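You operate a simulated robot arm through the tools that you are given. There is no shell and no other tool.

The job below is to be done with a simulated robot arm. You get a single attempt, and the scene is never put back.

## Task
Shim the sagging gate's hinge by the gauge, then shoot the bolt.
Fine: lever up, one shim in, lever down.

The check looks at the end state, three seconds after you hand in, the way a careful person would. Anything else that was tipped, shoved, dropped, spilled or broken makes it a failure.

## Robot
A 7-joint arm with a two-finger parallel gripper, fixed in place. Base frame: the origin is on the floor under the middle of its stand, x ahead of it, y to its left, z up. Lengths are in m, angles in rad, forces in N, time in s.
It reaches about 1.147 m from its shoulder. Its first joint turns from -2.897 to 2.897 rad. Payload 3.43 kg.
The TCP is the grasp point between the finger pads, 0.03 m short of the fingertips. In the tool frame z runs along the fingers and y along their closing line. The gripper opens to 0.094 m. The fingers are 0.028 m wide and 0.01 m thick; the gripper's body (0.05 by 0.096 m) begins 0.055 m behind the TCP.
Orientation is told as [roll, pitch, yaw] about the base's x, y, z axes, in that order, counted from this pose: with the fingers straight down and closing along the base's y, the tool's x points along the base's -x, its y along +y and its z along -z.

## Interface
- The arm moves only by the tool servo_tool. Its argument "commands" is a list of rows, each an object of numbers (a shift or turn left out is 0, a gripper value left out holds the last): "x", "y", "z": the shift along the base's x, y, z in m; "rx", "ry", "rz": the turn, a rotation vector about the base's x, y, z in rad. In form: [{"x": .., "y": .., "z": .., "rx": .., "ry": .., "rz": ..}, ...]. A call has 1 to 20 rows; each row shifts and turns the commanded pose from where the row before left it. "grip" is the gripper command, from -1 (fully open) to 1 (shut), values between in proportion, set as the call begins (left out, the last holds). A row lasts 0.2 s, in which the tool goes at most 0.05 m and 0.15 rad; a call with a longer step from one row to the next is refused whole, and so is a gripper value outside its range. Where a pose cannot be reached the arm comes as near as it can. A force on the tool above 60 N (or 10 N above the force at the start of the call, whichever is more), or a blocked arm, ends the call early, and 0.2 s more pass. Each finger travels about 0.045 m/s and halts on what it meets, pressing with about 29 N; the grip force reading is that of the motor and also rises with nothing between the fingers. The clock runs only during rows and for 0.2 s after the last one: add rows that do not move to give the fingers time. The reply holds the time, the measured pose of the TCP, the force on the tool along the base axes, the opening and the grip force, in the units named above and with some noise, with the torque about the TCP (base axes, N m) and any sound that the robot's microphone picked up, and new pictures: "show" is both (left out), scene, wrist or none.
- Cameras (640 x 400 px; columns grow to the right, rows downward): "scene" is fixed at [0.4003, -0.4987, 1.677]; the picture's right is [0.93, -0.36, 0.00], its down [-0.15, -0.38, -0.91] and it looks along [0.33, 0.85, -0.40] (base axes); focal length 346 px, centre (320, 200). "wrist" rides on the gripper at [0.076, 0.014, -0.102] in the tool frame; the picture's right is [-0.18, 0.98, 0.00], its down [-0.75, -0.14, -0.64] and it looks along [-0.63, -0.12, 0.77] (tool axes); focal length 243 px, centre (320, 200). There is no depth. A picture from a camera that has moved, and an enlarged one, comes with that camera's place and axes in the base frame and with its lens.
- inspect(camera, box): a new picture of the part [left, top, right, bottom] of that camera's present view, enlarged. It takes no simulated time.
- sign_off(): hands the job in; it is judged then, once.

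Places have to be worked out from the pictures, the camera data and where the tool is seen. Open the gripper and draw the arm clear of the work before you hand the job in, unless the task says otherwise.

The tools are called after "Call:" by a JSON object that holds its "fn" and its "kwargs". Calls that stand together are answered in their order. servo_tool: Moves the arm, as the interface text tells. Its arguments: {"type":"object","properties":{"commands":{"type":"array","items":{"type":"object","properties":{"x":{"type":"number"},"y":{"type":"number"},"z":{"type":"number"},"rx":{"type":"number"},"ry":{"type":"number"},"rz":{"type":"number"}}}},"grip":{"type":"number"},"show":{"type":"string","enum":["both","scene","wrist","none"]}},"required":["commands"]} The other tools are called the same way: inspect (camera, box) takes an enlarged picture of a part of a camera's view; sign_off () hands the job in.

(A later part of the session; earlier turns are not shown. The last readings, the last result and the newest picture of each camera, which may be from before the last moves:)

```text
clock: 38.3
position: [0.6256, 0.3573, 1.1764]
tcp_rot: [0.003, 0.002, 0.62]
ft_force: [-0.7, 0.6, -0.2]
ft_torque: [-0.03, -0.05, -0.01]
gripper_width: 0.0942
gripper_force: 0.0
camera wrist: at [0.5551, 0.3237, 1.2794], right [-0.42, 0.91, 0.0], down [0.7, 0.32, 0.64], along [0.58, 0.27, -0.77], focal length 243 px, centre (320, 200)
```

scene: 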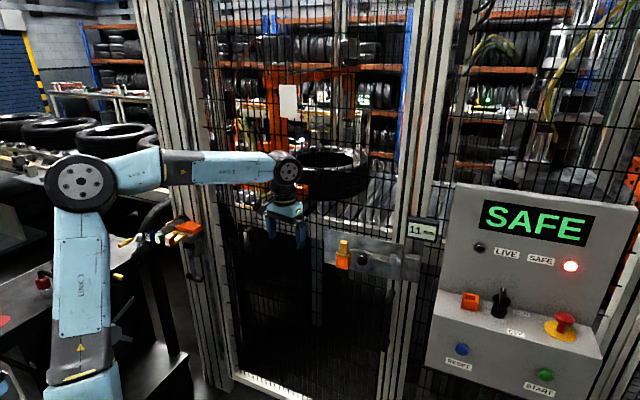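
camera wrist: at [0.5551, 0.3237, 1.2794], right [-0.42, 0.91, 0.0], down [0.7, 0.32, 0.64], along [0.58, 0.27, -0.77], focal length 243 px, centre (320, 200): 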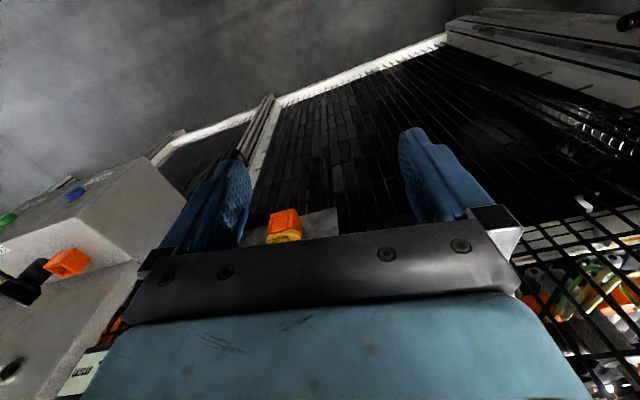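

Tracking is exact and joint 1 is forward now. From here I'll take a look at the latch: yaw to 0.84 and tilt 0.5 toward the gate.

Call:
{"fn": "servo_tool", "kwargs": {"commands": [{"rz": 0.11, "y": -0.02}, {"rz": 0.11, "y": -0.02}, {"rx": 0.093, "ry": -0.0834, "y": -0.02}, {"rx": 0.093, "ry": -0.0834, "y": -0.02}, {"rx": 0.093, "ry": -0.0834}, {"rx": 0.093, "ry": -0.0834}]}}

```text
clock: 39.7
position: [0.6236, 0.2802, 1.1754]
tcp_rot: [0.002, -0.501, 0.842]
ft_force: [-0.3, 0.1, -0.3]
ft_torque: [-0.08, -0.01, -0.03]
gripper_width: 0.0941
gripper_force: 0.1
camera wrist: at [0.5364, 0.2025, 1.23], right [-0.63, 0.77, 0.09], down [0.34, 0.17, 0.92], along [0.7, 0.61, -0.37], focal length 243 px, centre (320, 200)
```

scene: 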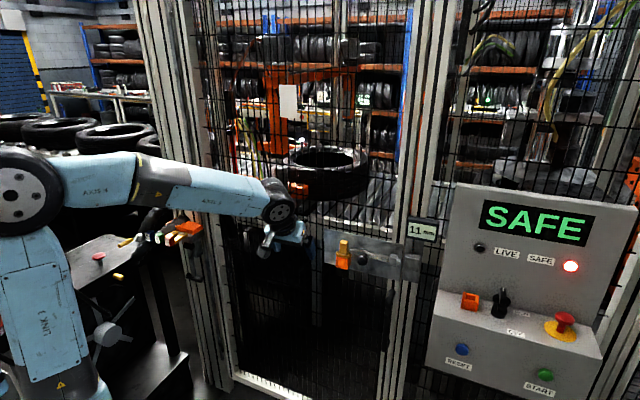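
wrist: 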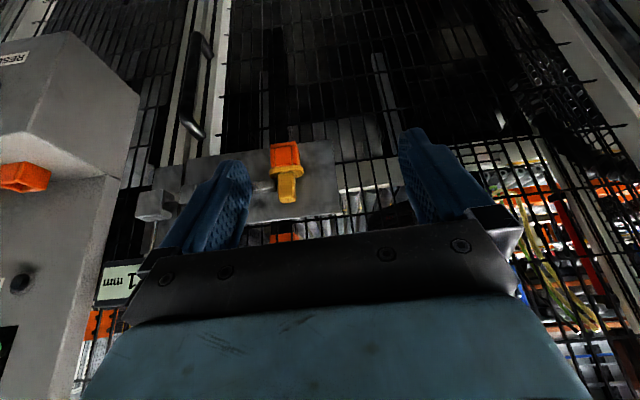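

Exact tracking. Shift along the gate toward the latch to see the bolt between the fingers.

Call:
{"fn": "servo_tool", "kwargs": {"commands": [{"x": 0.034, "y": -0.03}, {"x": 0.034, "y": -0.03}], "show": "wrist"}}

Call:
{"fn": "inspect", "kwargs": {"camera": "wrist", "box": [230, 110, 410, 230]}}

```text
clock: 40.3
position: [0.6908, 0.2182, 1.1739]
tcp_rot: [0.004, -0.499, 0.842]
ft_force: [-0.9, -0.3, 0.5]
ft_torque: [-0.03, -0.06, -0.04]
gripper_width: 0.0939
gripper_force: 0.1
camera wrist: at [0.6038, 0.1406, 1.2284], right [-0.63, 0.77, 0.09], down [0.34, 0.17, 0.92], along [0.7, 0.61, -0.37], focal length 243 px, centre (320, 200)
```

wrist: 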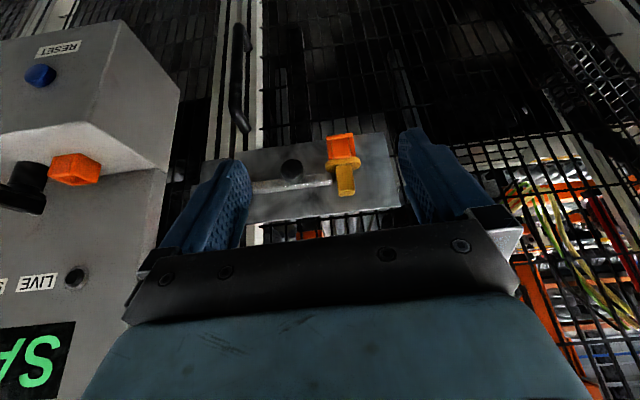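

```text
3.33 times, centred on (320, 170) of wrist
camera zoom: at [0.6038, 0.1406, 1.2284], right [-0.63, 0.77, 0.09], down [0.34, 0.17, 0.92], along [0.7, 0.61, -0.37], focal length 809 px, centre (320, 300)
```

zoom: 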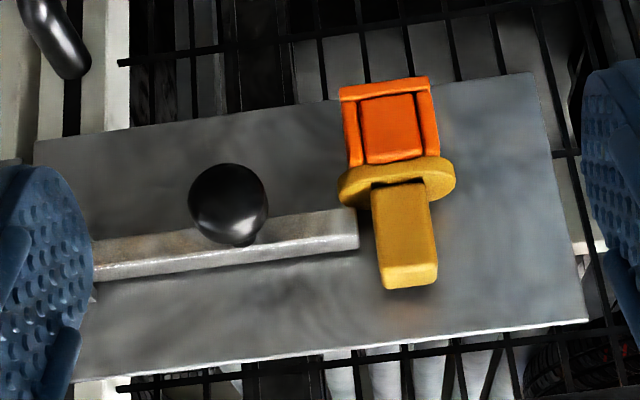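

Bolt bar with a black ball knob at about (0.862, 0.318, 1.057); the key sits in its orange holder next to it (leave alone). Now return along the gate to the hinge keeping the arm extended.

Call:
{"fn": "servo_tool", "kwargs": {"commands": [{"x": -0.0334, "y": 0.0334}, {"x": -0.0334, "y": 0.0334}, {"x": -0.0334, "y": 0.0334}, {"x": -0.0334, "y": 0.0334}, {"x": -0.0334, "y": 0.0334}, {"x": -0.0334, "y": 0.0334}, {"x": -0.0334, "y": 0.0334}, {"x": -0.0334, "y": 0.0334}, {"x": -0.0334, "y": 0.0334}, {"x": -0.0334, "y": 0.0334}, {"x": -0.0334, "y": 0.0334}]}}

```text
clock: 42.7
position: [0.3278, 0.5839, 1.177]
tcp_rot: [0.006, -0.501, 0.839]
ft_force: [0.0, -0.2, 0.6]
ft_torque: [0.01, 0.02, -0.01]
gripper_width: 0.094
gripper_force: 0.0
camera wrist: at [0.2392, 0.5066, 1.2317], right [-0.62, 0.78, 0.09], down [0.34, 0.17, 0.92], along [0.7, 0.61, -0.37], focal length 243 px, centre (320, 200)
```

scene: 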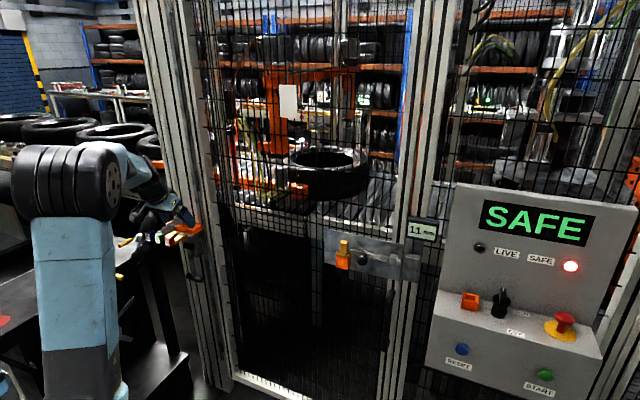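
wrist: 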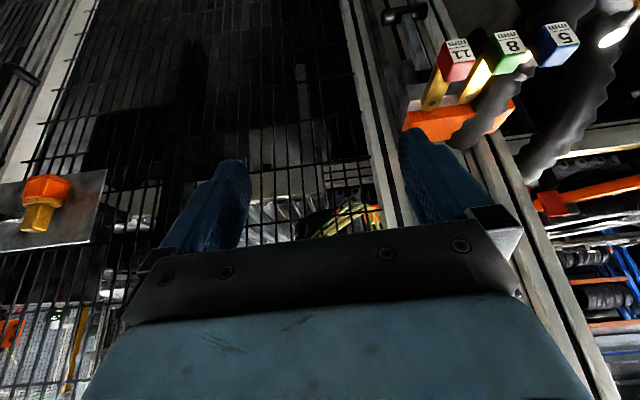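

The arm is back in a good start-like posture. Enlarge the hinge view.

Call:
{"fn": "inspect", "kwargs": {"camera": "wrist", "box": [370, 0, 540, 150]}}

Call:
{"fn": "servo_tool", "kwargs": {"commands": [{"x": 0.0, "y": 0.0, "z": -0.03}, {"z": -0.03}, {"z": -0.03}], "show": "wrist"}}

Call:
{"fn": "inspect", "kwargs": {"camera": "wrist", "box": [370, 30, 540, 180]}}

```text
2.67 times, centred on (455, 75) of wrist
camera zoom: at [0.2392, 0.5066, 1.2317], right [-0.62, 0.78, 0.09], down [0.34, 0.17, 0.92], along [0.7, 0.61, -0.37], focal length 647 px, centre (-40, 533)
```

zoom: 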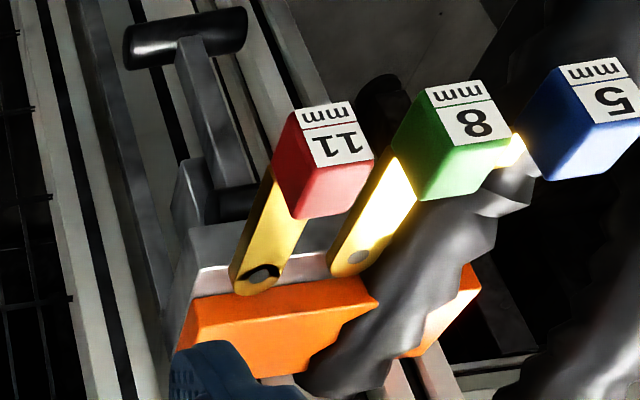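

```text
clock: 43.5
position: [0.3261, 0.5853, 1.088]
tcp_rot: [0.005, -0.501, 0.84]
ft_force: [-0.2, 0.2, 0.4]
ft_torque: [0.0, 0.0, 0.01]
gripper_width: 0.0941
gripper_force: 0.0
camera wrist: at [0.2386, 0.5081, 1.1419], right [-0.62, 0.78, 0.09], down [0.34, 0.17, 0.92], along [0.7, 0.61, -0.37], focal length 243 px, centre (320, 200)
```

wrist: 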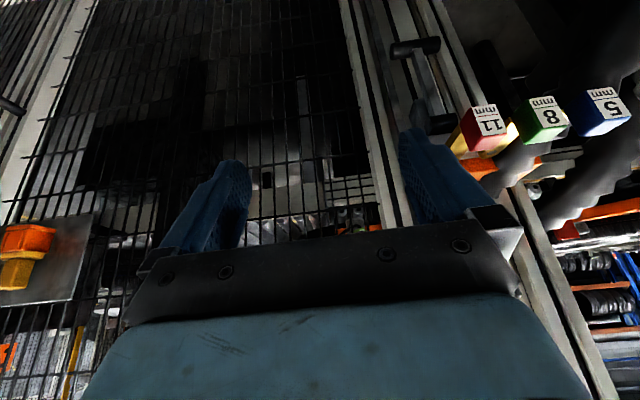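

```text
2.67 times, centred on (455, 105) of wrist
camera zoom: at [0.2386, 0.5081, 1.1419], right [-0.62, 0.78, 0.09], down [0.34, 0.17, 0.92], along [0.7, 0.61, -0.37], focal length 647 px, centre (-40, 453)
```

zoom: 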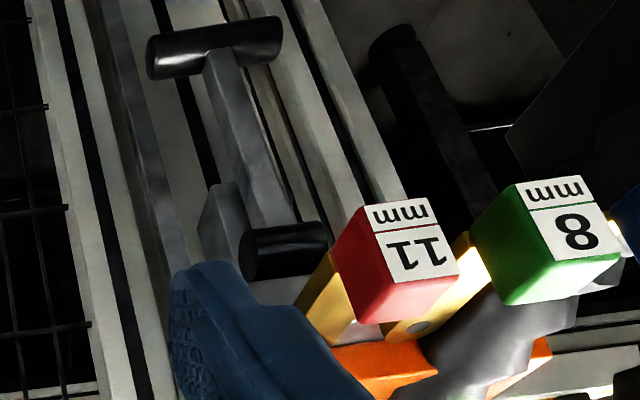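

Lever geometry is clear now: hub under the shelf, arm hanging down, T-bar at the bottom. I'll slide left to look with the hinge centred between the fingers.

Call:
{"fn": "servo_tool", "kwargs": {"commands": [{"x": -0.0393, "y": 0.0261}, {"x": -0.0393, "y": 0.0261}, {"x": -0.0393, "y": 0.0261}], "show": "both"}}

Call:
{"fn": "inspect", "kwargs": {"camera": "wrist", "box": [250, 0, 410, 230]}}

Call:
{"fn": "inspect", "kwargs": {"camera": "wrist", "box": [270, 110, 410, 230]}}

```text
clock: 44.3
position: [0.2074, 0.6626, 1.0879]
tcp_rot: [0.004, -0.499, 0.836]
ft_force: [-0.5, -0.3, 0.4]
ft_torque: [0.03, 0.09, 0.02]
gripper_width: 0.0941
gripper_force: 0.0
camera wrist: at [0.1193, 0.5864, 1.1427], right [-0.62, 0.78, 0.09], down [0.34, 0.17, 0.92], along [0.7, 0.61, -0.37], focal length 243 px, centre (320, 200)
```

scene: 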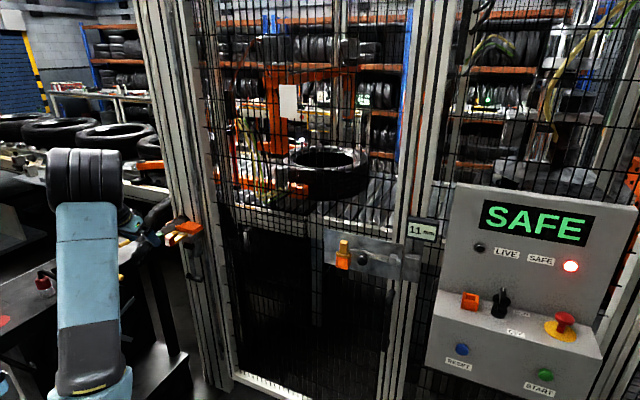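
wrist: 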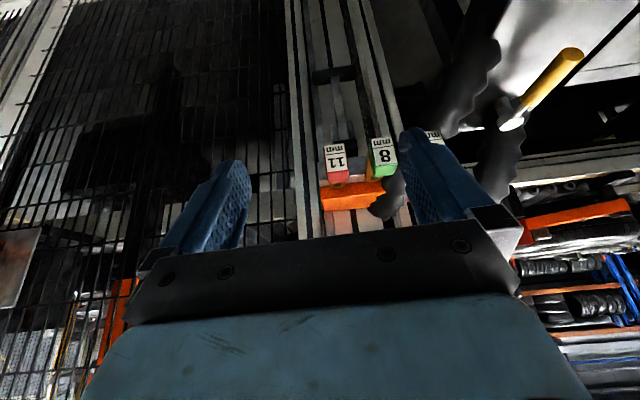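

```text
1.74 times, centred on (330, 115) of wrist
camera zoom: at [0.1193, 0.5864, 1.1427], right [-0.62, 0.78, 0.09], down [0.34, 0.17, 0.92], along [0.7, 0.61, -0.37], focal length 422 px, centre (303, 348)
```

zoom: 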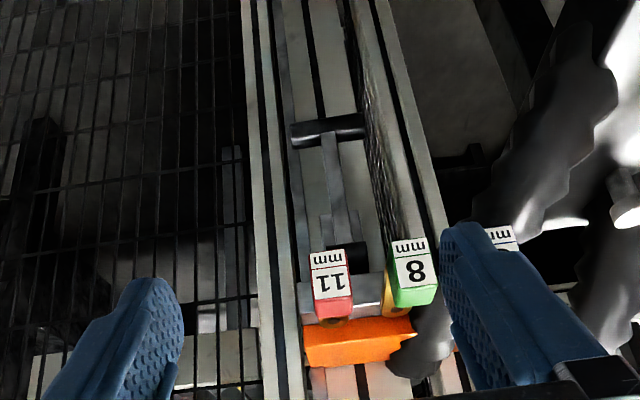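

```text
3.33 times, centred on (340, 170) of wrist
camera zoom: at [0.1193, 0.5864, 1.1427], right [-0.62, 0.78, 0.09], down [0.34, 0.17, 0.92], along [0.7, 0.61, -0.37], focal length 809 px, centre (253, 300)
```

zoom: 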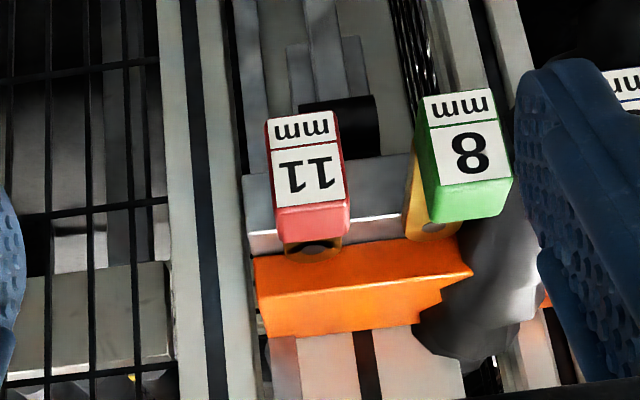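

I've located the hub at about (0.337, 0.838, 0.927), T-bar at (0.337, 0.838, 0.767), and the shelf's front edge just above. Now test lowering with more tilt in front of the lever to see what's reachable.

Call:
{"fn": "servo_tool", "kwargs": {"commands": [{"z": -0.04, "rx": 0.0742, "ry": -0.0671}, {"z": -0.04, "rx": 0.0742, "ry": -0.0671}, {"z": -0.04, "rx": 0.0742, "ry": -0.0671}, {"z": -0.04, "rx": 0.0742, "ry": -0.0671}]}}

```text
clock: 45.3
position: [0.2089, 0.6629, 0.9282]
tcp_rot: [0.002, -0.9, 0.841]
ft_force: [0.4, -0.4, -0.4]
ft_torque: [-0.02, 0.01, 0.0]
gripper_width: 0.094
gripper_force: 0.2
camera wrist: at [0.1127, 0.5771, 0.932], right [-0.66, 0.74, 0.15], down [0.08, -0.12, 0.99], along [0.75, 0.66, 0.02], focal length 243 px, centre (320, 200)
```

scene: 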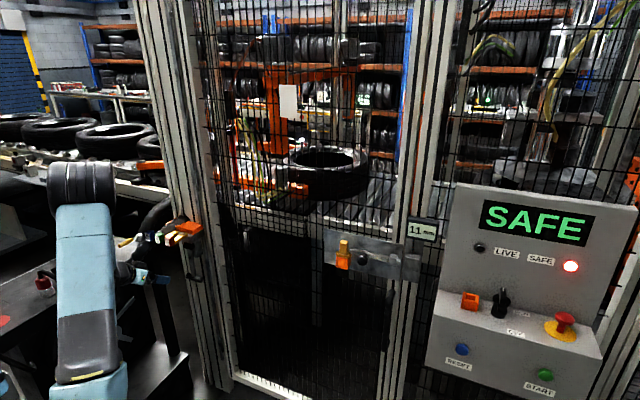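
wrist: 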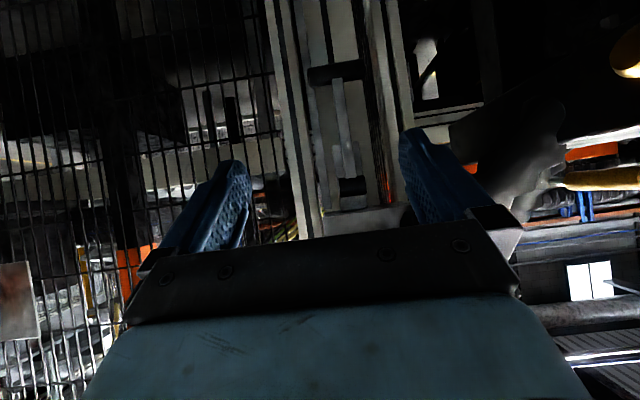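

Tilt 0.9 tracks exactly. Enlarge the lever view.

Call:
{"fn": "inspect", "kwargs": {"camera": "wrist", "box": [250, 30, 420, 240]}}

Call:
{"fn": "inspect", "kwargs": {"camera": "wrist", "box": [290, 140, 410, 235]}}

```text
1.90 times, centred on (335, 135) of wrist
camera zoom: at [0.1127, 0.5771, 0.932], right [-0.66, 0.74, 0.15], down [0.08, -0.12, 0.99], along [0.75, 0.66, 0.02], focal length 462 px, centre (291, 324)
```

zoom: 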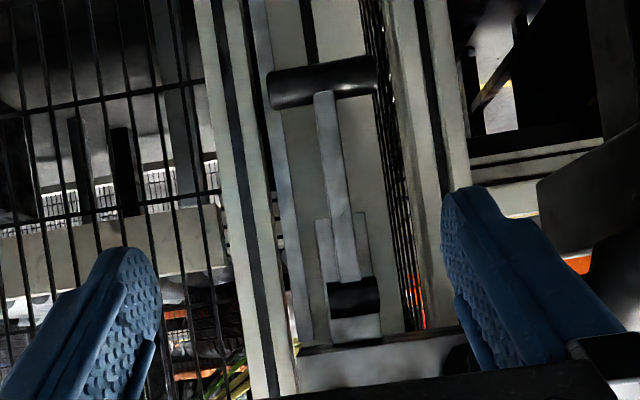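

```text
4.21 times, centred on (350, 188) of wrist
camera zoom: at [0.1127, 0.5771, 0.932], right [-0.66, 0.74, 0.15], down [0.08, -0.12, 0.99], along [0.75, 0.66, 0.02], focal length 1022 px, centre (194, 253)
```

zoom: 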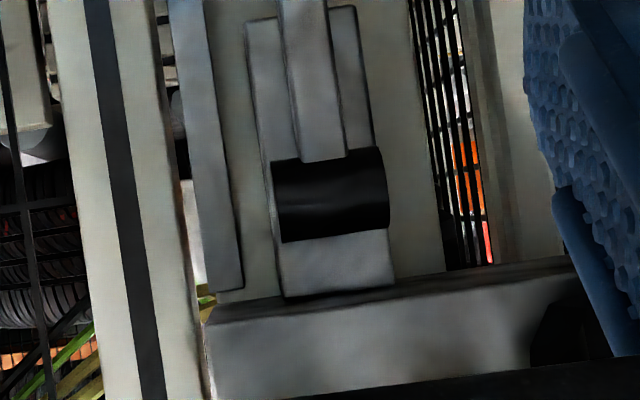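

The lever is clearly visible: arm ~15 mm wide, T-bar ~80 mm long. I'll pre-close the fingers to ~36 mm, lower and move to a pre-grasp in front of the arm just above the T-bar, staying well below the shims.

Call:
{"fn": "servo_tool", "kwargs": {"commands": [{"z": -0.044, "rx": 0.0745, "ry": -0.0667}, {"z": -0.044, "rx": 0.0745, "ry": -0.0667}, {"x": 0.0205, "y": 0.0309}, {"x": 0.0205, "y": 0.0309}, {"x": 0.0205, "y": 0.0309}], "grip": 0.23}}

Call:
{"fn": "inspect", "kwargs": {"camera": "wrist", "box": [240, 30, 410, 230]}}

```text
clock: 46.5
position: [0.269, 0.7562, 0.8388]
tcp_rot: [0.004, -1.099, 0.839]
ft_force: [-0.8, -0.4, 1.6]
ft_torque: [-0.01, 0.0, -0.03]
gripper_width: 0.0364
gripper_force: 0.1
camera wrist: at [0.1743, 0.6718, 0.8189], right [-0.68, 0.72, 0.17], down [-0.05, -0.27, 0.96], along [0.73, 0.64, 0.21], focal length 243 px, centre (320, 200)
```

scene: 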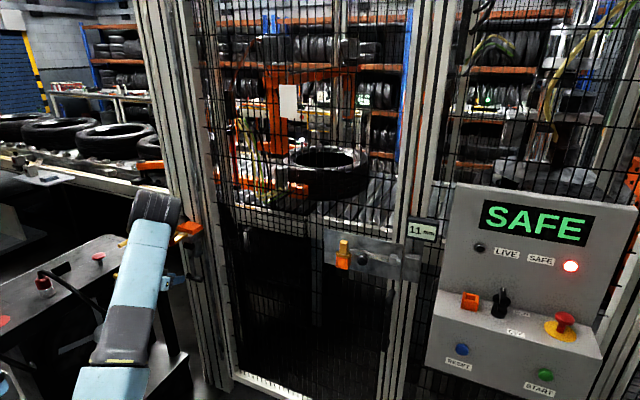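
wrist: 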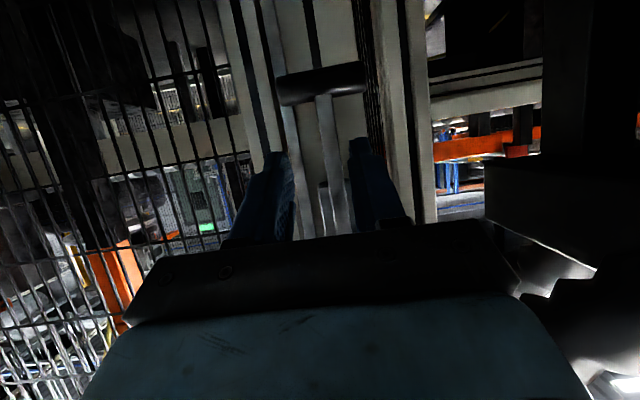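

```text
2.00 times, centred on (325, 130) of wrist
camera zoom: at [0.1743, 0.6718, 0.8189], right [-0.68, 0.72, 0.17], down [-0.05, -0.27, 0.96], along [0.73, 0.64, 0.21], focal length 485 px, centre (310, 340)
```

zoom: 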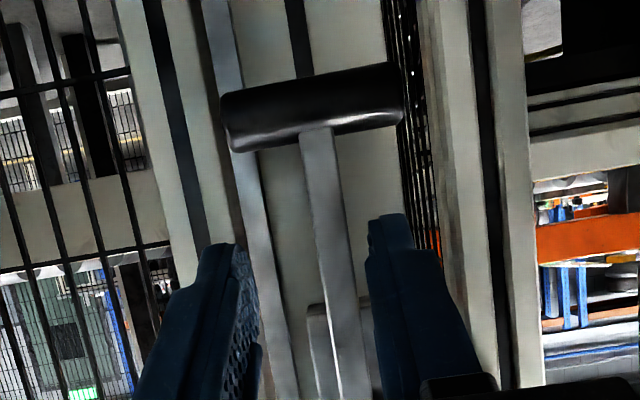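

Aligned within ~5 mm. I'll correct laterally and advance 70 mm, keeping above the T-bar.

Call:
{"fn": "servo_tool", "kwargs": {"commands": [{"x": 0.0193, "y": 0.0279, "z": -0.007}, {"x": 0.0234, "y": 0.026, "z": -0.007}], "show": "wrist"}}

Call:
{"fn": "inspect", "kwargs": {"camera": "wrist", "box": [240, 30, 410, 230]}}

Call:
{"fn": "inspect", "kwargs": {"camera": "scene", "box": [150, 200, 230, 300]}}

```text
clock: 47.1
position: [0.3132, 0.8111, 0.8267]
tcp_rot: [0.002, -1.098, 0.84]
ft_force: [-0.6, -0.2, 1.1]
ft_torque: [-0.06, 0.0, 0.0]
gripper_width: 0.0361
gripper_force: 0.0
camera wrist: at [0.2178, 0.7274, 0.8052], right [-0.68, 0.72, 0.17], down [-0.05, -0.27, 0.96], along [0.73, 0.64, 0.21], focal length 243 px, centre (320, 200)
```

wrist: 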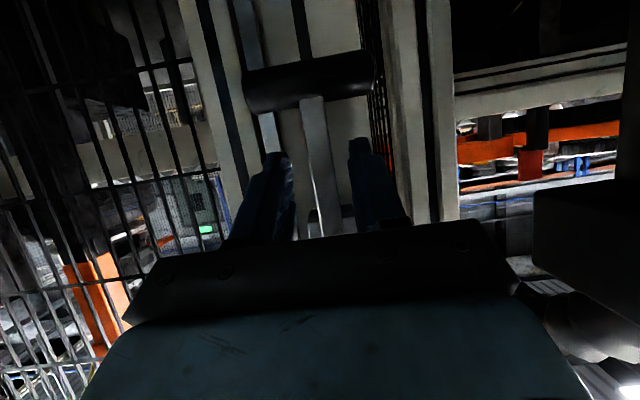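

```text
2.00 times, centred on (325, 130) of wrist
camera zoom: at [0.2178, 0.7274, 0.8052], right [-0.68, 0.72, 0.17], down [-0.05, -0.27, 0.96], along [0.73, 0.64, 0.21], focal length 485 px, centre (310, 340)
```

zoom: 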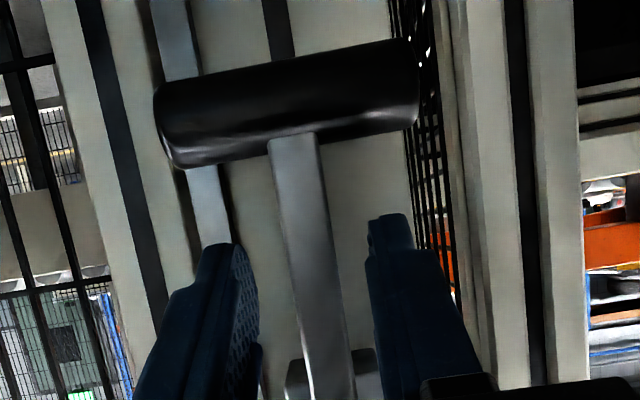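

```text
4.00 times, centred on (190, 250) of scene
camera zoom: at [0.4003, -0.4987, 1.677], right [0.93, -0.36, 0.0], down [-0.15, -0.38, -0.91], along [0.33, 0.85, -0.4], focal length 1383 px, centre (840, 0)
```

zoom: 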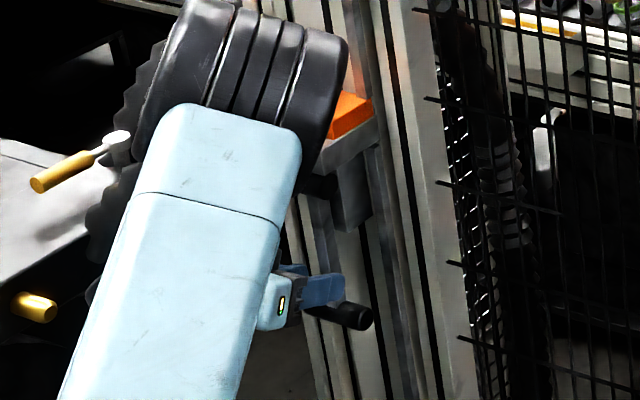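

Arm is centred between the fingers with the T-bar below them. Advance another 33 mm gently.

Call:
{"fn": "servo_tool", "kwargs": {"commands": [{"x": 0.0073, "y": 0.0082}, {"x": 0.0073, "y": 0.0082}, {"x": 0.0073, "y": 0.0082}], "show": "wrist"}}

Call:
{"fn": "inspect", "kwargs": {"camera": "wrist", "box": [240, 30, 410, 230]}}

Call:
{"fn": "inspect", "kwargs": {"camera": "scene", "box": [180, 240, 220, 300]}}

```text
clock: 47.9
position: [0.3346, 0.8353, 0.8236]
tcp_rot: [0.001, -1.099, 0.841]
ft_force: [-0.6, -0.2, 0.6]
ft_torque: [0.01, 0.0, 0.01]
gripper_width: 0.0358
gripper_force: 0.0
camera wrist: at [0.2397, 0.7498, 0.8031], right [-0.68, 0.72, 0.17], down [-0.05, -0.27, 0.96], along [0.73, 0.64, 0.21], focal length 243 px, centre (320, 200)
```

wrist: 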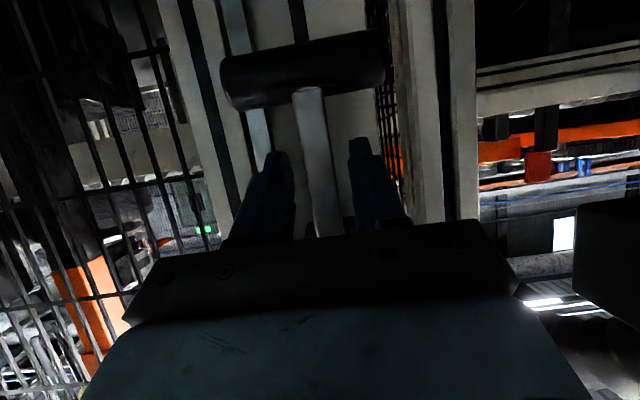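

```text
2.00 times, centred on (325, 130) of wrist
camera zoom: at [0.2397, 0.7498, 0.8031], right [-0.68, 0.72, 0.17], down [-0.05, -0.27, 0.96], along [0.73, 0.64, 0.21], focal length 485 px, centre (310, 340)
```

zoom: 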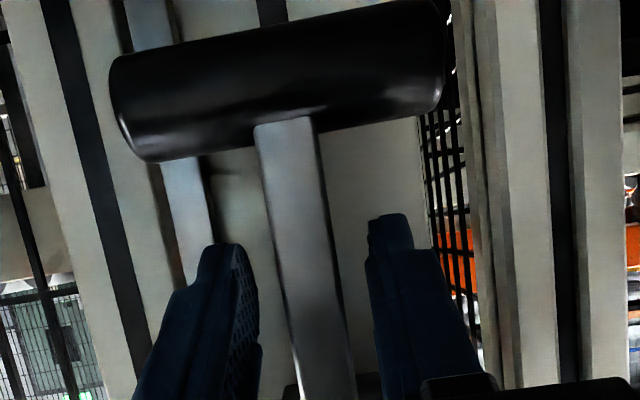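

```text
6.67 times, centred on (200, 270) of scene
camera zoom: at [0.4003, -0.4987, 1.677], right [0.93, -0.36, 0.0], down [-0.15, -0.38, -0.91], along [0.33, 0.85, -0.4], focal length 2306 px, centre (1120, -267)
```

zoom: 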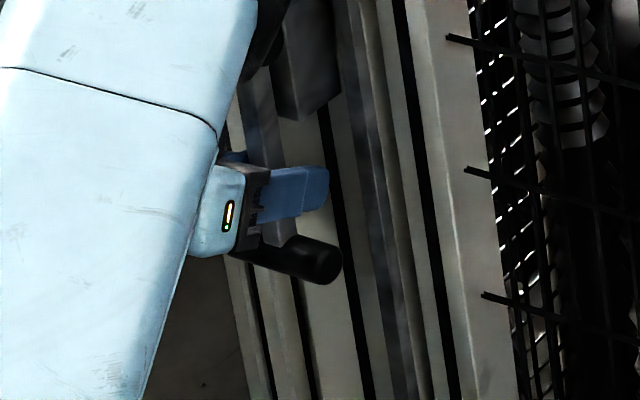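

TCP is right at the arm's front surface. Advance 6 mm more, then close on the lever arm.

Call:
{"fn": "servo_tool", "kwargs": {"commands": [{"x": 0.004, "y": 0.0045}, {}], "show": "none"}}

Call:
{"fn": "servo_tool", "kwargs": {"commands": [{}, {}, {}], "grip": 1.0, "show": "wrist"}}

```text
clock: 48.5
position: [0.3382, 0.8389, 0.8238]
tcp_rot: [0.003, -1.098, 0.839]
ft_force: [0.6, 0.8, 0.6]
ft_torque: [0.01, 0.05, 0.02]
gripper_width: 0.0361
gripper_force: 0.0
```

```text
clock: 49.3
position: [0.3366, 0.8382, 0.823]
tcp_rot: [0.006, -1.099, 0.84]
ft_force: [-5.8, 8.3, -1.7]
ft_torque: [0.03, 0.38, -0.48]
gripper_width: 0.0208
gripper_force: 45.1
camera wrist: at [0.2424, 0.7545, 0.803], right [-0.68, 0.72, 0.17], down [-0.05, -0.27, 0.96], along [0.73, 0.65, 0.21], focal length 243 px, centre (320, 200)
```

wrist: 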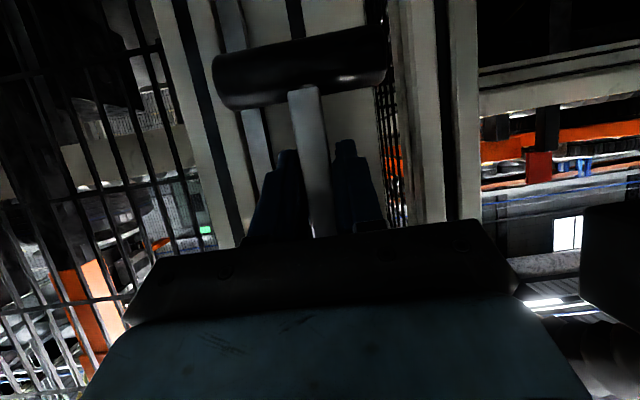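

Gripped the 20 mm arm. I'll relieve the small side load and pull the lever outward along its arc by ~20° to feel the resistance.

Call:
{"fn": "servo_tool", "kwargs": {"commands": [{"x": -0.0015, "y": 0.0013}, {"x": -0.006, "y": -0.0066, "z": 0.0015}, {"x": -0.006, "y": -0.0067, "z": 0.0023}, {"x": -0.0057, "y": -0.0063, "z": 0.003}, {"x": -0.0056, "y": -0.0063, "z": 0.0038}], "show": "both"}}

```text
clock: 50.5
position: [0.3116, 0.8127, 0.8338]
tcp_rot: [0.005, -1.097, 0.836]
ft_force: [-2.7, -10.1, -6.4]
ft_torque: [1.08, 0.49, -0.93]
gripper_width: 0.0162
gripper_force: 44.7
camera wrist: at [0.2173, 0.7286, 0.8138], right [-0.68, 0.72, 0.17], down [-0.05, -0.27, 0.96], along [0.74, 0.64, 0.21], focal length 243 px, centre (320, 200)
```

scene: 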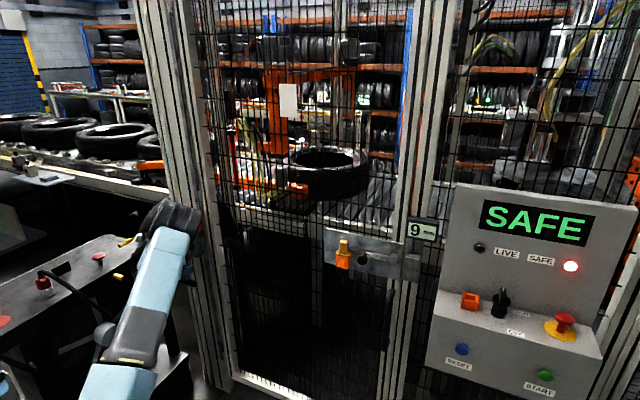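
wrist: 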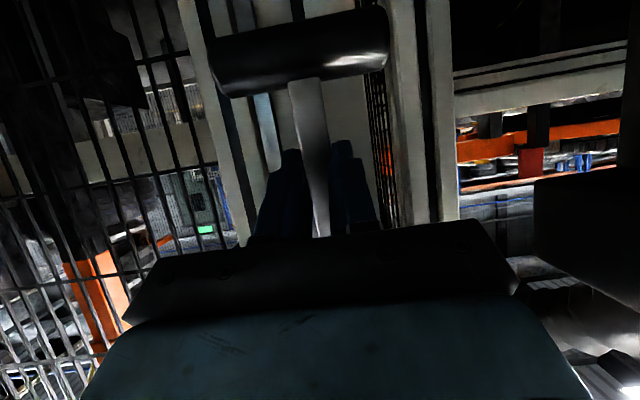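

The gauge dropped to 9 mm as the lever moves: the lever lifts the gate. Continue the arc to about 50°.

Call:
{"fn": "servo_tool", "kwargs": {"commands": [{"x": -0.0052, "y": -0.0057, "z": 0.0048}, {"x": -0.0052, "y": -0.0058, "z": 0.0048}, {"x": -0.0046, "y": -0.0051, "z": 0.006}, {"x": -0.0045, "y": -0.005, "z": 0.0061}, {"x": -0.0038, "y": -0.0042, "z": 0.0072}, {"x": -0.0037, "y": -0.0042, "z": 0.0073}], "show": "both"}}

```text
clock: 51.9
position: [0.2852, 0.7864, 0.8709]
tcp_rot: [0.003, -1.098, 0.84]
ft_force: [-9.6, 14.2, -20.6]
ft_torque: [-0.13, 1.78, -0.26]
gripper_width: 0.0165
gripper_force: 45.0
camera wrist: at [0.19, 0.6996, 0.8493], right [-0.68, 0.72, 0.17], down [-0.05, -0.27, 0.96], along [0.73, 0.65, 0.21], focal length 243 px, centre (320, 200)
```

scene: 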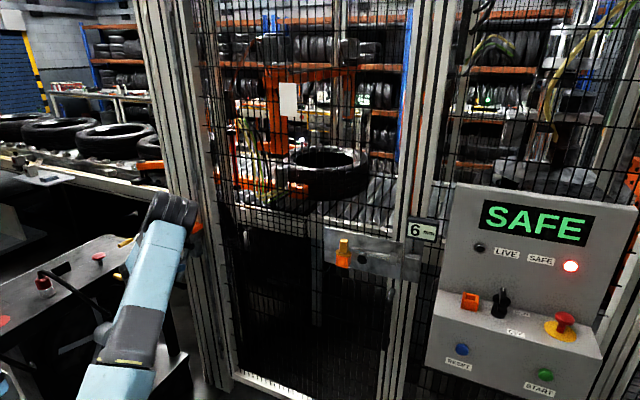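
wrist: 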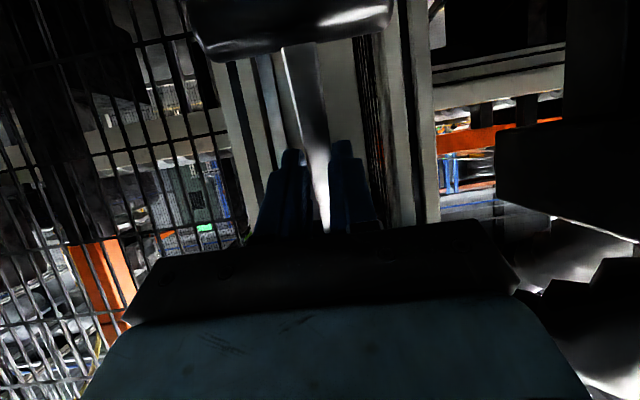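

Gauge now 6 mm with ~20 N of lever load. Continue to about 75°, easing the side load, while watching clearance under the shims.

Call:
{"fn": "servo_tool", "kwargs": {"commands": [{"x": -0.0015, "y": 0.0013}, {"x": -0.0029, "y": -0.0032, "z": 0.008}, {"x": -0.0029, "y": -0.0033, "z": 0.008}, {"x": -0.0019, "y": -0.0021, "z": 0.0086}, {"x": -0.0019, "y": -0.0021, "z": 0.0087}], "show": "both"}}

Call:
{"fn": "inspect", "kwargs": {"camera": "scene", "box": [150, 190, 250, 290]}}

Call:
{"fn": "inspect", "kwargs": {"camera": "scene", "box": [390, 200, 450, 280]}}

```text
clock: 53.1
position: [0.2746, 0.775, 0.9039]
tcp_rot: [0.003, -1.1, 0.839]
ft_force: [-0.5, -0.6, 0.2]
ft_torque: [0.02, -0.02, -0.05]
gripper_width: 0.0001
gripper_force: 33.4
camera wrist: at [0.1795, 0.6903, 0.883], right [-0.68, 0.72, 0.17], down [-0.05, -0.27, 0.96], along [0.73, 0.64, 0.21], focal length 243 px, centre (320, 200)
```

scene: 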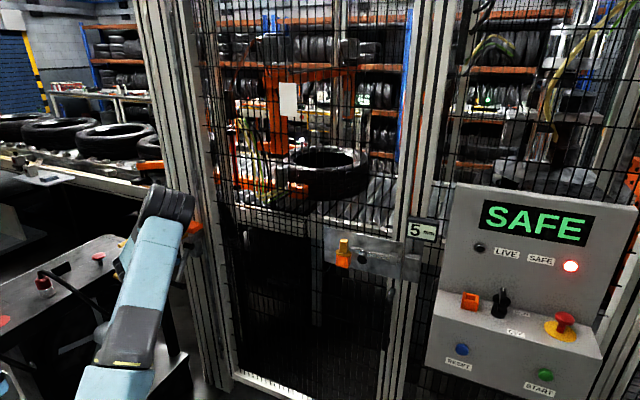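
wrist: 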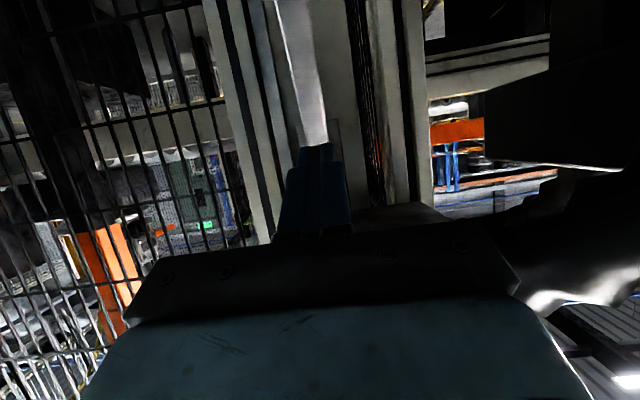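

```text
4.00 times, centred on (200, 240) of scene
camera zoom: at [0.4003, -0.4987, 1.677], right [0.93, -0.36, 0.0], down [-0.15, -0.38, -0.91], along [0.33, 0.85, -0.4], focal length 1383 px, centre (800, 40)
```

zoom: 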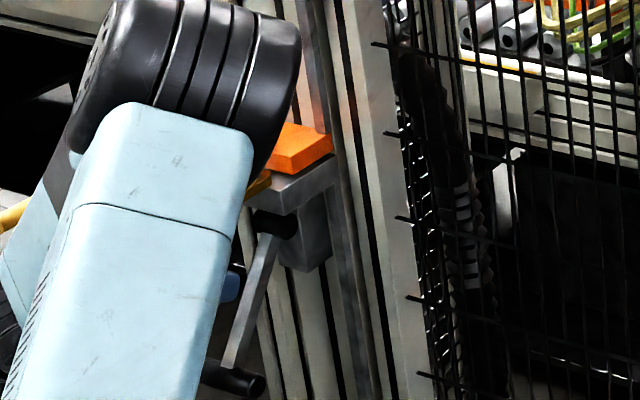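

```text
5.00 times, centred on (420, 240) of scene
camera zoom: at [0.4003, -0.4987, 1.677], right [0.93, -0.36, 0.0], down [-0.15, -0.38, -0.91], along [0.33, 0.85, -0.4], focal length 1729 px, centre (-180, 0)
```

zoom: 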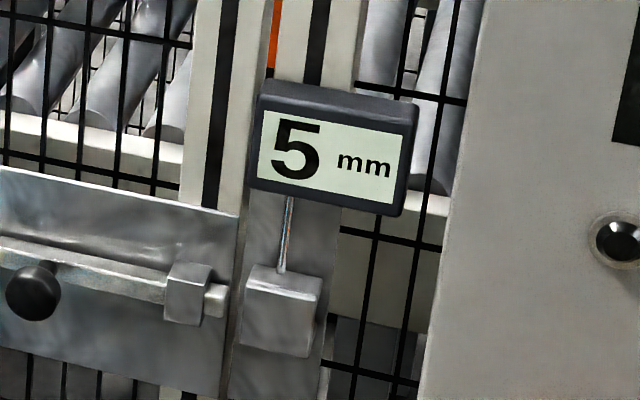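

The pads slipped off, but the lever stays where it was (gauge 5 mm) — it holds by itself. I'll retreat, then push the T-bar up from below with the closed fingers, which keeps the gripper clear of the shims.

Call:
{"fn": "servo_tool", "kwargs": {"commands": [{"x": -0.0312, "y": -0.0347}, {"x": -0.0312, "y": -0.0347, "rx": 0.0744, "ry": -0.0668}, {"x": -0.0312, "y": -0.0347, "rx": 0.0744, "ry": -0.0668}, {"z": -0.04}, {"z": -0.04}, {"z": -0.03}], "show": "both"}}

Call:
{"fn": "inspect", "kwargs": {"camera": "wrist", "box": [200, 60, 440, 230]}}

```text
clock: 54.5
position: [0.1819, 0.6716, 0.7941]
tcp_rot: [0.003, -1.3, 0.839]
ft_force: [0.0, -1.2, -0.5]
ft_torque: [-0.02, -0.02, -0.04]
gripper_width: 0.0
gripper_force: 32.7
camera wrist: at [0.0911, 0.5922, 0.7495], right [-0.7, 0.69, 0.18], down [-0.17, -0.41, 0.9], along [0.69, 0.6, 0.4], focal length 243 px, centre (320, 200)
```

scene: 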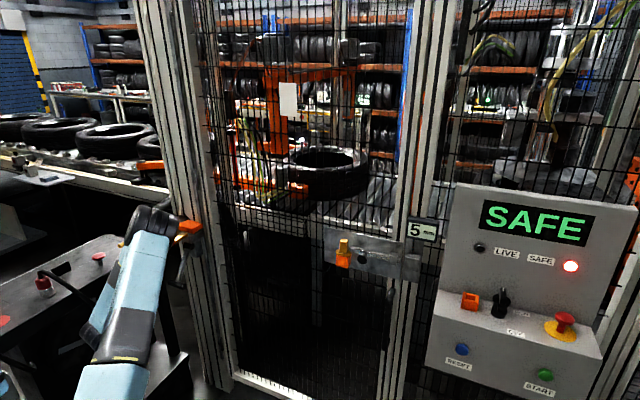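
wrist: 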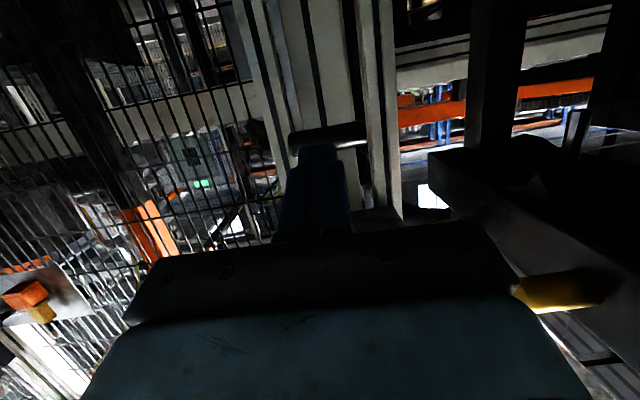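

```text
2.35 times, centred on (320, 145) of wrist
camera zoom: at [0.0911, 0.5922, 0.7495], right [-0.7, 0.69, 0.18], down [-0.17, -0.41, 0.9], along [0.69, 0.6, 0.4], focal length 571 px, centre (320, 329)
```

zoom: 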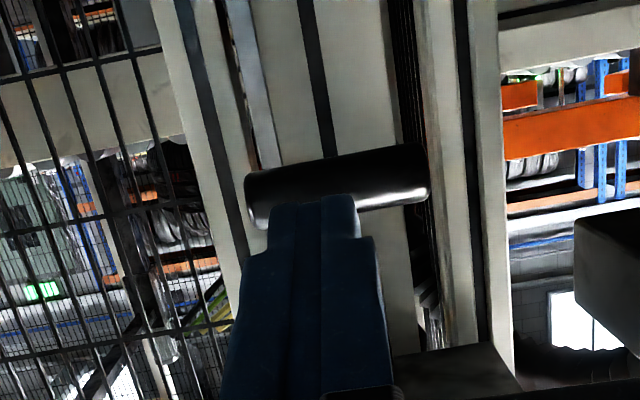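

T-bar is actually at about N=0.767, z=0.797 (lever ~36° out). I'll bring the fist nearly horizontal and below the T-bar, then go under it.

Call:
{"fn": "servo_tool", "kwargs": {"commands": [{"z": -0.023, "rx": 0.0744, "ry": -0.0668}, {"z": -0.023, "rx": 0.0744, "ry": -0.0668}, {"x": 0.0291, "y": 0.0324}, {"x": 0.0291, "y": 0.0324}], "show": "wrist"}}

Call:
{"fn": "inspect", "kwargs": {"camera": "wrist", "box": [200, 60, 440, 230]}}

```text
clock: 55.5
position: [0.2392, 0.7372, 0.7486]
tcp_rot: [-0.004, -1.501, 0.849]
ft_force: [-0.2, 0.1, -0.2]
ft_torque: [0.03, -0.01, 0.0]
gripper_width: 0.0003
gripper_force: 33.3
camera wrist: at [0.1571, 0.6657, 0.6804], right [-0.73, 0.66, 0.18], down [-0.29, -0.53, 0.8], along [0.63, 0.53, 0.58], focal length 243 px, centre (320, 200)
```

wrist: 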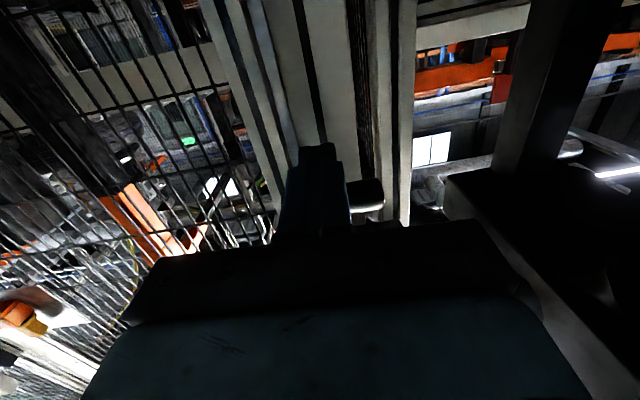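

```text
2.35 times, centred on (320, 145) of wrist
camera zoom: at [0.1571, 0.6657, 0.6804], right [-0.73, 0.66, 0.18], down [-0.29, -0.53, 0.8], along [0.63, 0.53, 0.58], focal length 571 px, centre (320, 329)
```

zoom: 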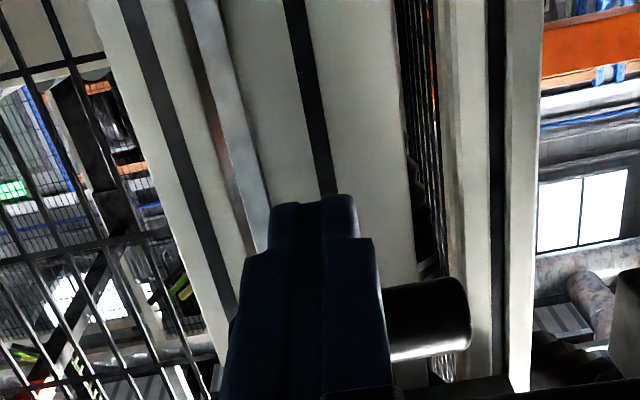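

Fist is below the T-bar. Advance 85 mm under it, then start dragging up and outward.

Call:
{"fn": "servo_tool", "kwargs": {"commands": [{"x": 0.0284, "y": 0.0316}, {"x": 0.0284, "y": 0.0316}], "show": "wrist"}}

Call:
{"fn": "inspect", "kwargs": {"camera": "wrist", "box": [200, 60, 440, 230]}}

Call:
{"fn": "inspect", "kwargs": {"camera": "scene", "box": [130, 220, 230, 320]}}

```text
clock: 56.1
position: [0.2938, 0.8011, 0.7493]
tcp_rot: [-0.007, -1.499, 0.85]
ft_force: [-0.2, 0.2, 0.0]
ft_torque: [0.0, 0.0, -0.02]
gripper_width: 0.0001
gripper_force: 33.0
camera wrist: at [0.212, 0.7293, 0.6807], right [-0.73, 0.66, 0.18], down [-0.29, -0.53, 0.8], along [0.63, 0.53, 0.58], focal length 243 px, centre (320, 200)
```

wrist: 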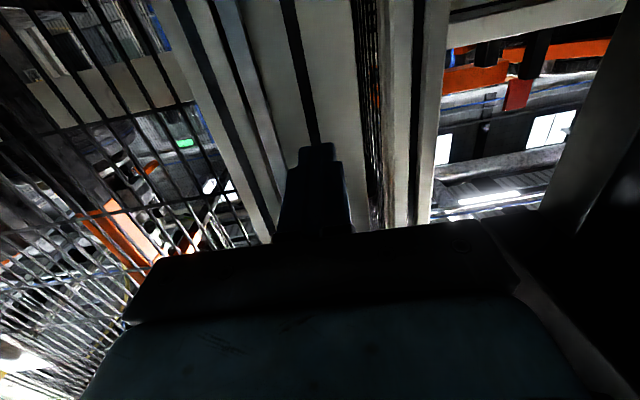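

```text
2.35 times, centred on (320, 145) of wrist
camera zoom: at [0.212, 0.7293, 0.6807], right [-0.73, 0.66, 0.18], down [-0.29, -0.53, 0.8], along [0.63, 0.53, 0.58], focal length 571 px, centre (320, 329)
```

zoom: 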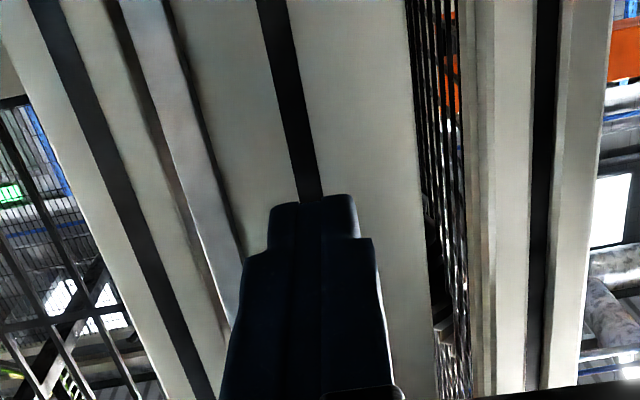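

```text
4.00 times, centred on (180, 270) of scene
camera zoom: at [0.4003, -0.4987, 1.677], right [0.93, -0.36, 0.0], down [-0.15, -0.38, -0.91], along [0.33, 0.85, -0.4], focal length 1383 px, centre (880, -80)
```

zoom: 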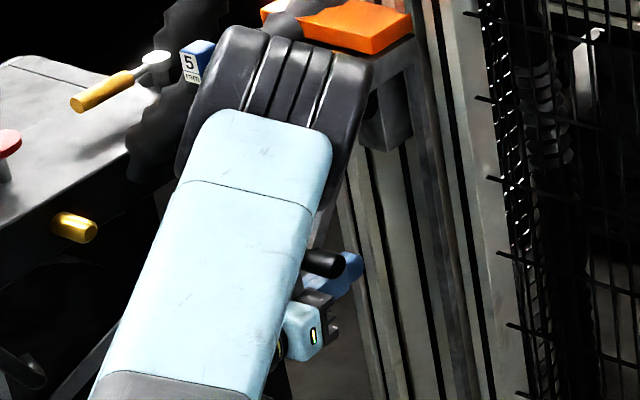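

The fist is directly under the T-bar. Raise to contact and drag outward/up along the arc to ~55°.

Call:
{"fn": "servo_tool", "kwargs": {"commands": [{"z": 0.01}, {"z": 0.01}, {"x": -0.0081, "y": -0.0091, "z": 0.008}, {"x": -0.0081, "y": -0.0091, "z": 0.008}, {"x": -0.0093, "y": -0.0105, "z": 0.0108}, {"x": -0.0093, "y": -0.0105, "z": 0.0108}], "show": "scene"}}

Call:
{"fn": "inspect", "kwargs": {"camera": "scene", "box": [130, 220, 230, 320]}}

Call:
{"fn": "inspect", "kwargs": {"camera": "scene", "box": [390, 200, 450, 280]}}

```text
clock: 57.5
position: [0.2612, 0.7594, 0.8065]
tcp_rot: [-0.001, -1.5, 0.843]
ft_force: [0.5, 2.0, -3.1]
ft_torque: [0.07, 0.0, -0.01]
gripper_width: 0.0001
gripper_force: 33.1
```

scene: 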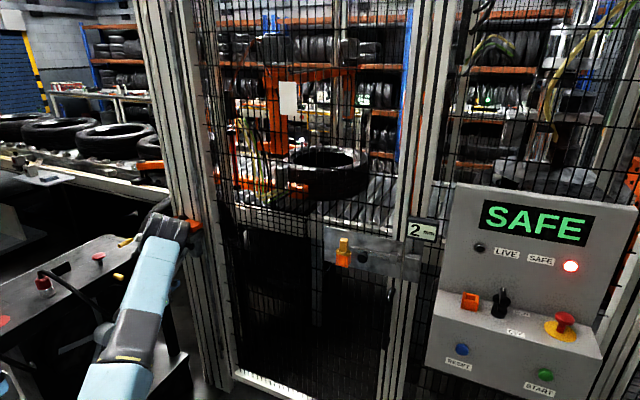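

```text
4.00 times, centred on (180, 270) of scene
camera zoom: at [0.4003, -0.4987, 1.677], right [0.93, -0.36, 0.0], down [-0.15, -0.38, -0.91], along [0.33, 0.85, -0.4], focal length 1383 px, centre (880, -80)
```

zoom: 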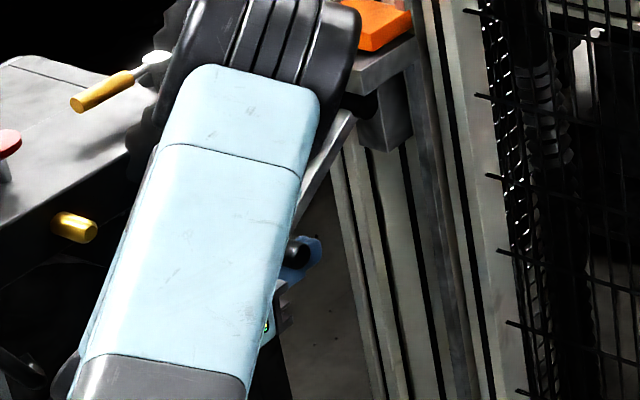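

```text
5.00 times, centred on (420, 240) of scene
camera zoom: at [0.4003, -0.4987, 1.677], right [0.93, -0.36, 0.0], down [-0.15, -0.38, -0.91], along [0.33, 0.85, -0.4], focal length 1729 px, centre (-180, 0)
```

zoom: 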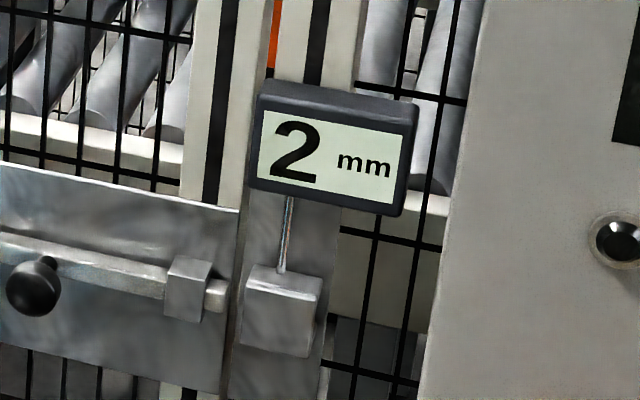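

Excellent: gauge reads 2 mm, low forces. Continue to ~75°.

Call:
{"fn": "servo_tool", "kwargs": {"commands": [{"x": -0.0063, "y": -0.0071, "z": 0.01225}, {"x": -0.0063, "y": -0.0071, "z": 0.01225}, {"x": -0.0048, "y": -0.0054, "z": 0.013}, {"x": -0.0048, "y": -0.0054, "z": 0.013}], "show": "scene"}}

Call:
{"fn": "inspect", "kwargs": {"camera": "scene", "box": [130, 200, 230, 300]}}

Call:
{"fn": "inspect", "kwargs": {"camera": "scene", "box": [390, 200, 450, 280]}}

```text
clock: 58.5
position: [0.2395, 0.7339, 0.8577]
tcp_rot: [-0.001, -1.5, 0.843]
ft_force: [-0.1, 1.3, -2.3]
ft_torque: [0.03, 0.04, 0.02]
gripper_width: 0.0
gripper_force: 32.8
```

scene: 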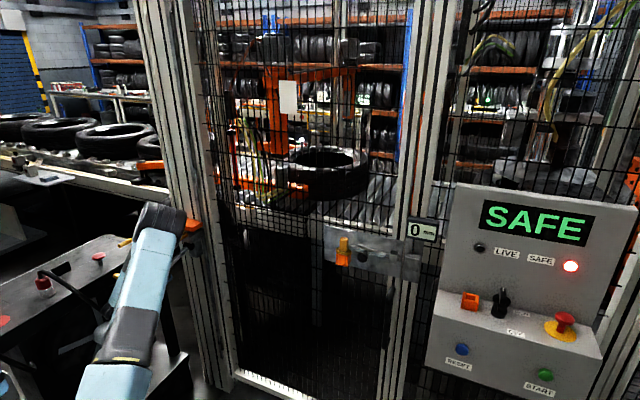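

```text
4.00 times, centred on (180, 250) of scene
camera zoom: at [0.4003, -0.4987, 1.677], right [0.93, -0.36, 0.0], down [-0.15, -0.38, -0.91], along [0.33, 0.85, -0.4], focal length 1383 px, centre (880, 0)
```

zoom: 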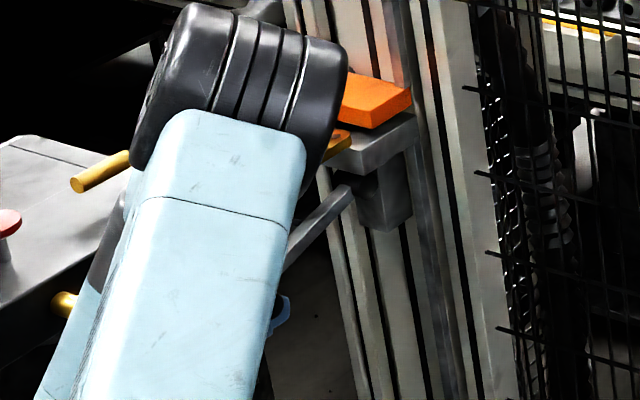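

```text
5.00 times, centred on (420, 240) of scene
camera zoom: at [0.4003, -0.4987, 1.677], right [0.93, -0.36, 0.0], down [-0.15, -0.38, -0.91], along [0.33, 0.85, -0.4], focal length 1729 px, centre (-180, 0)
```

zoom: 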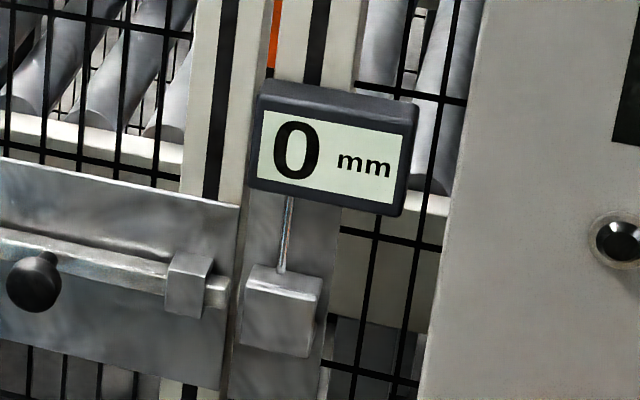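

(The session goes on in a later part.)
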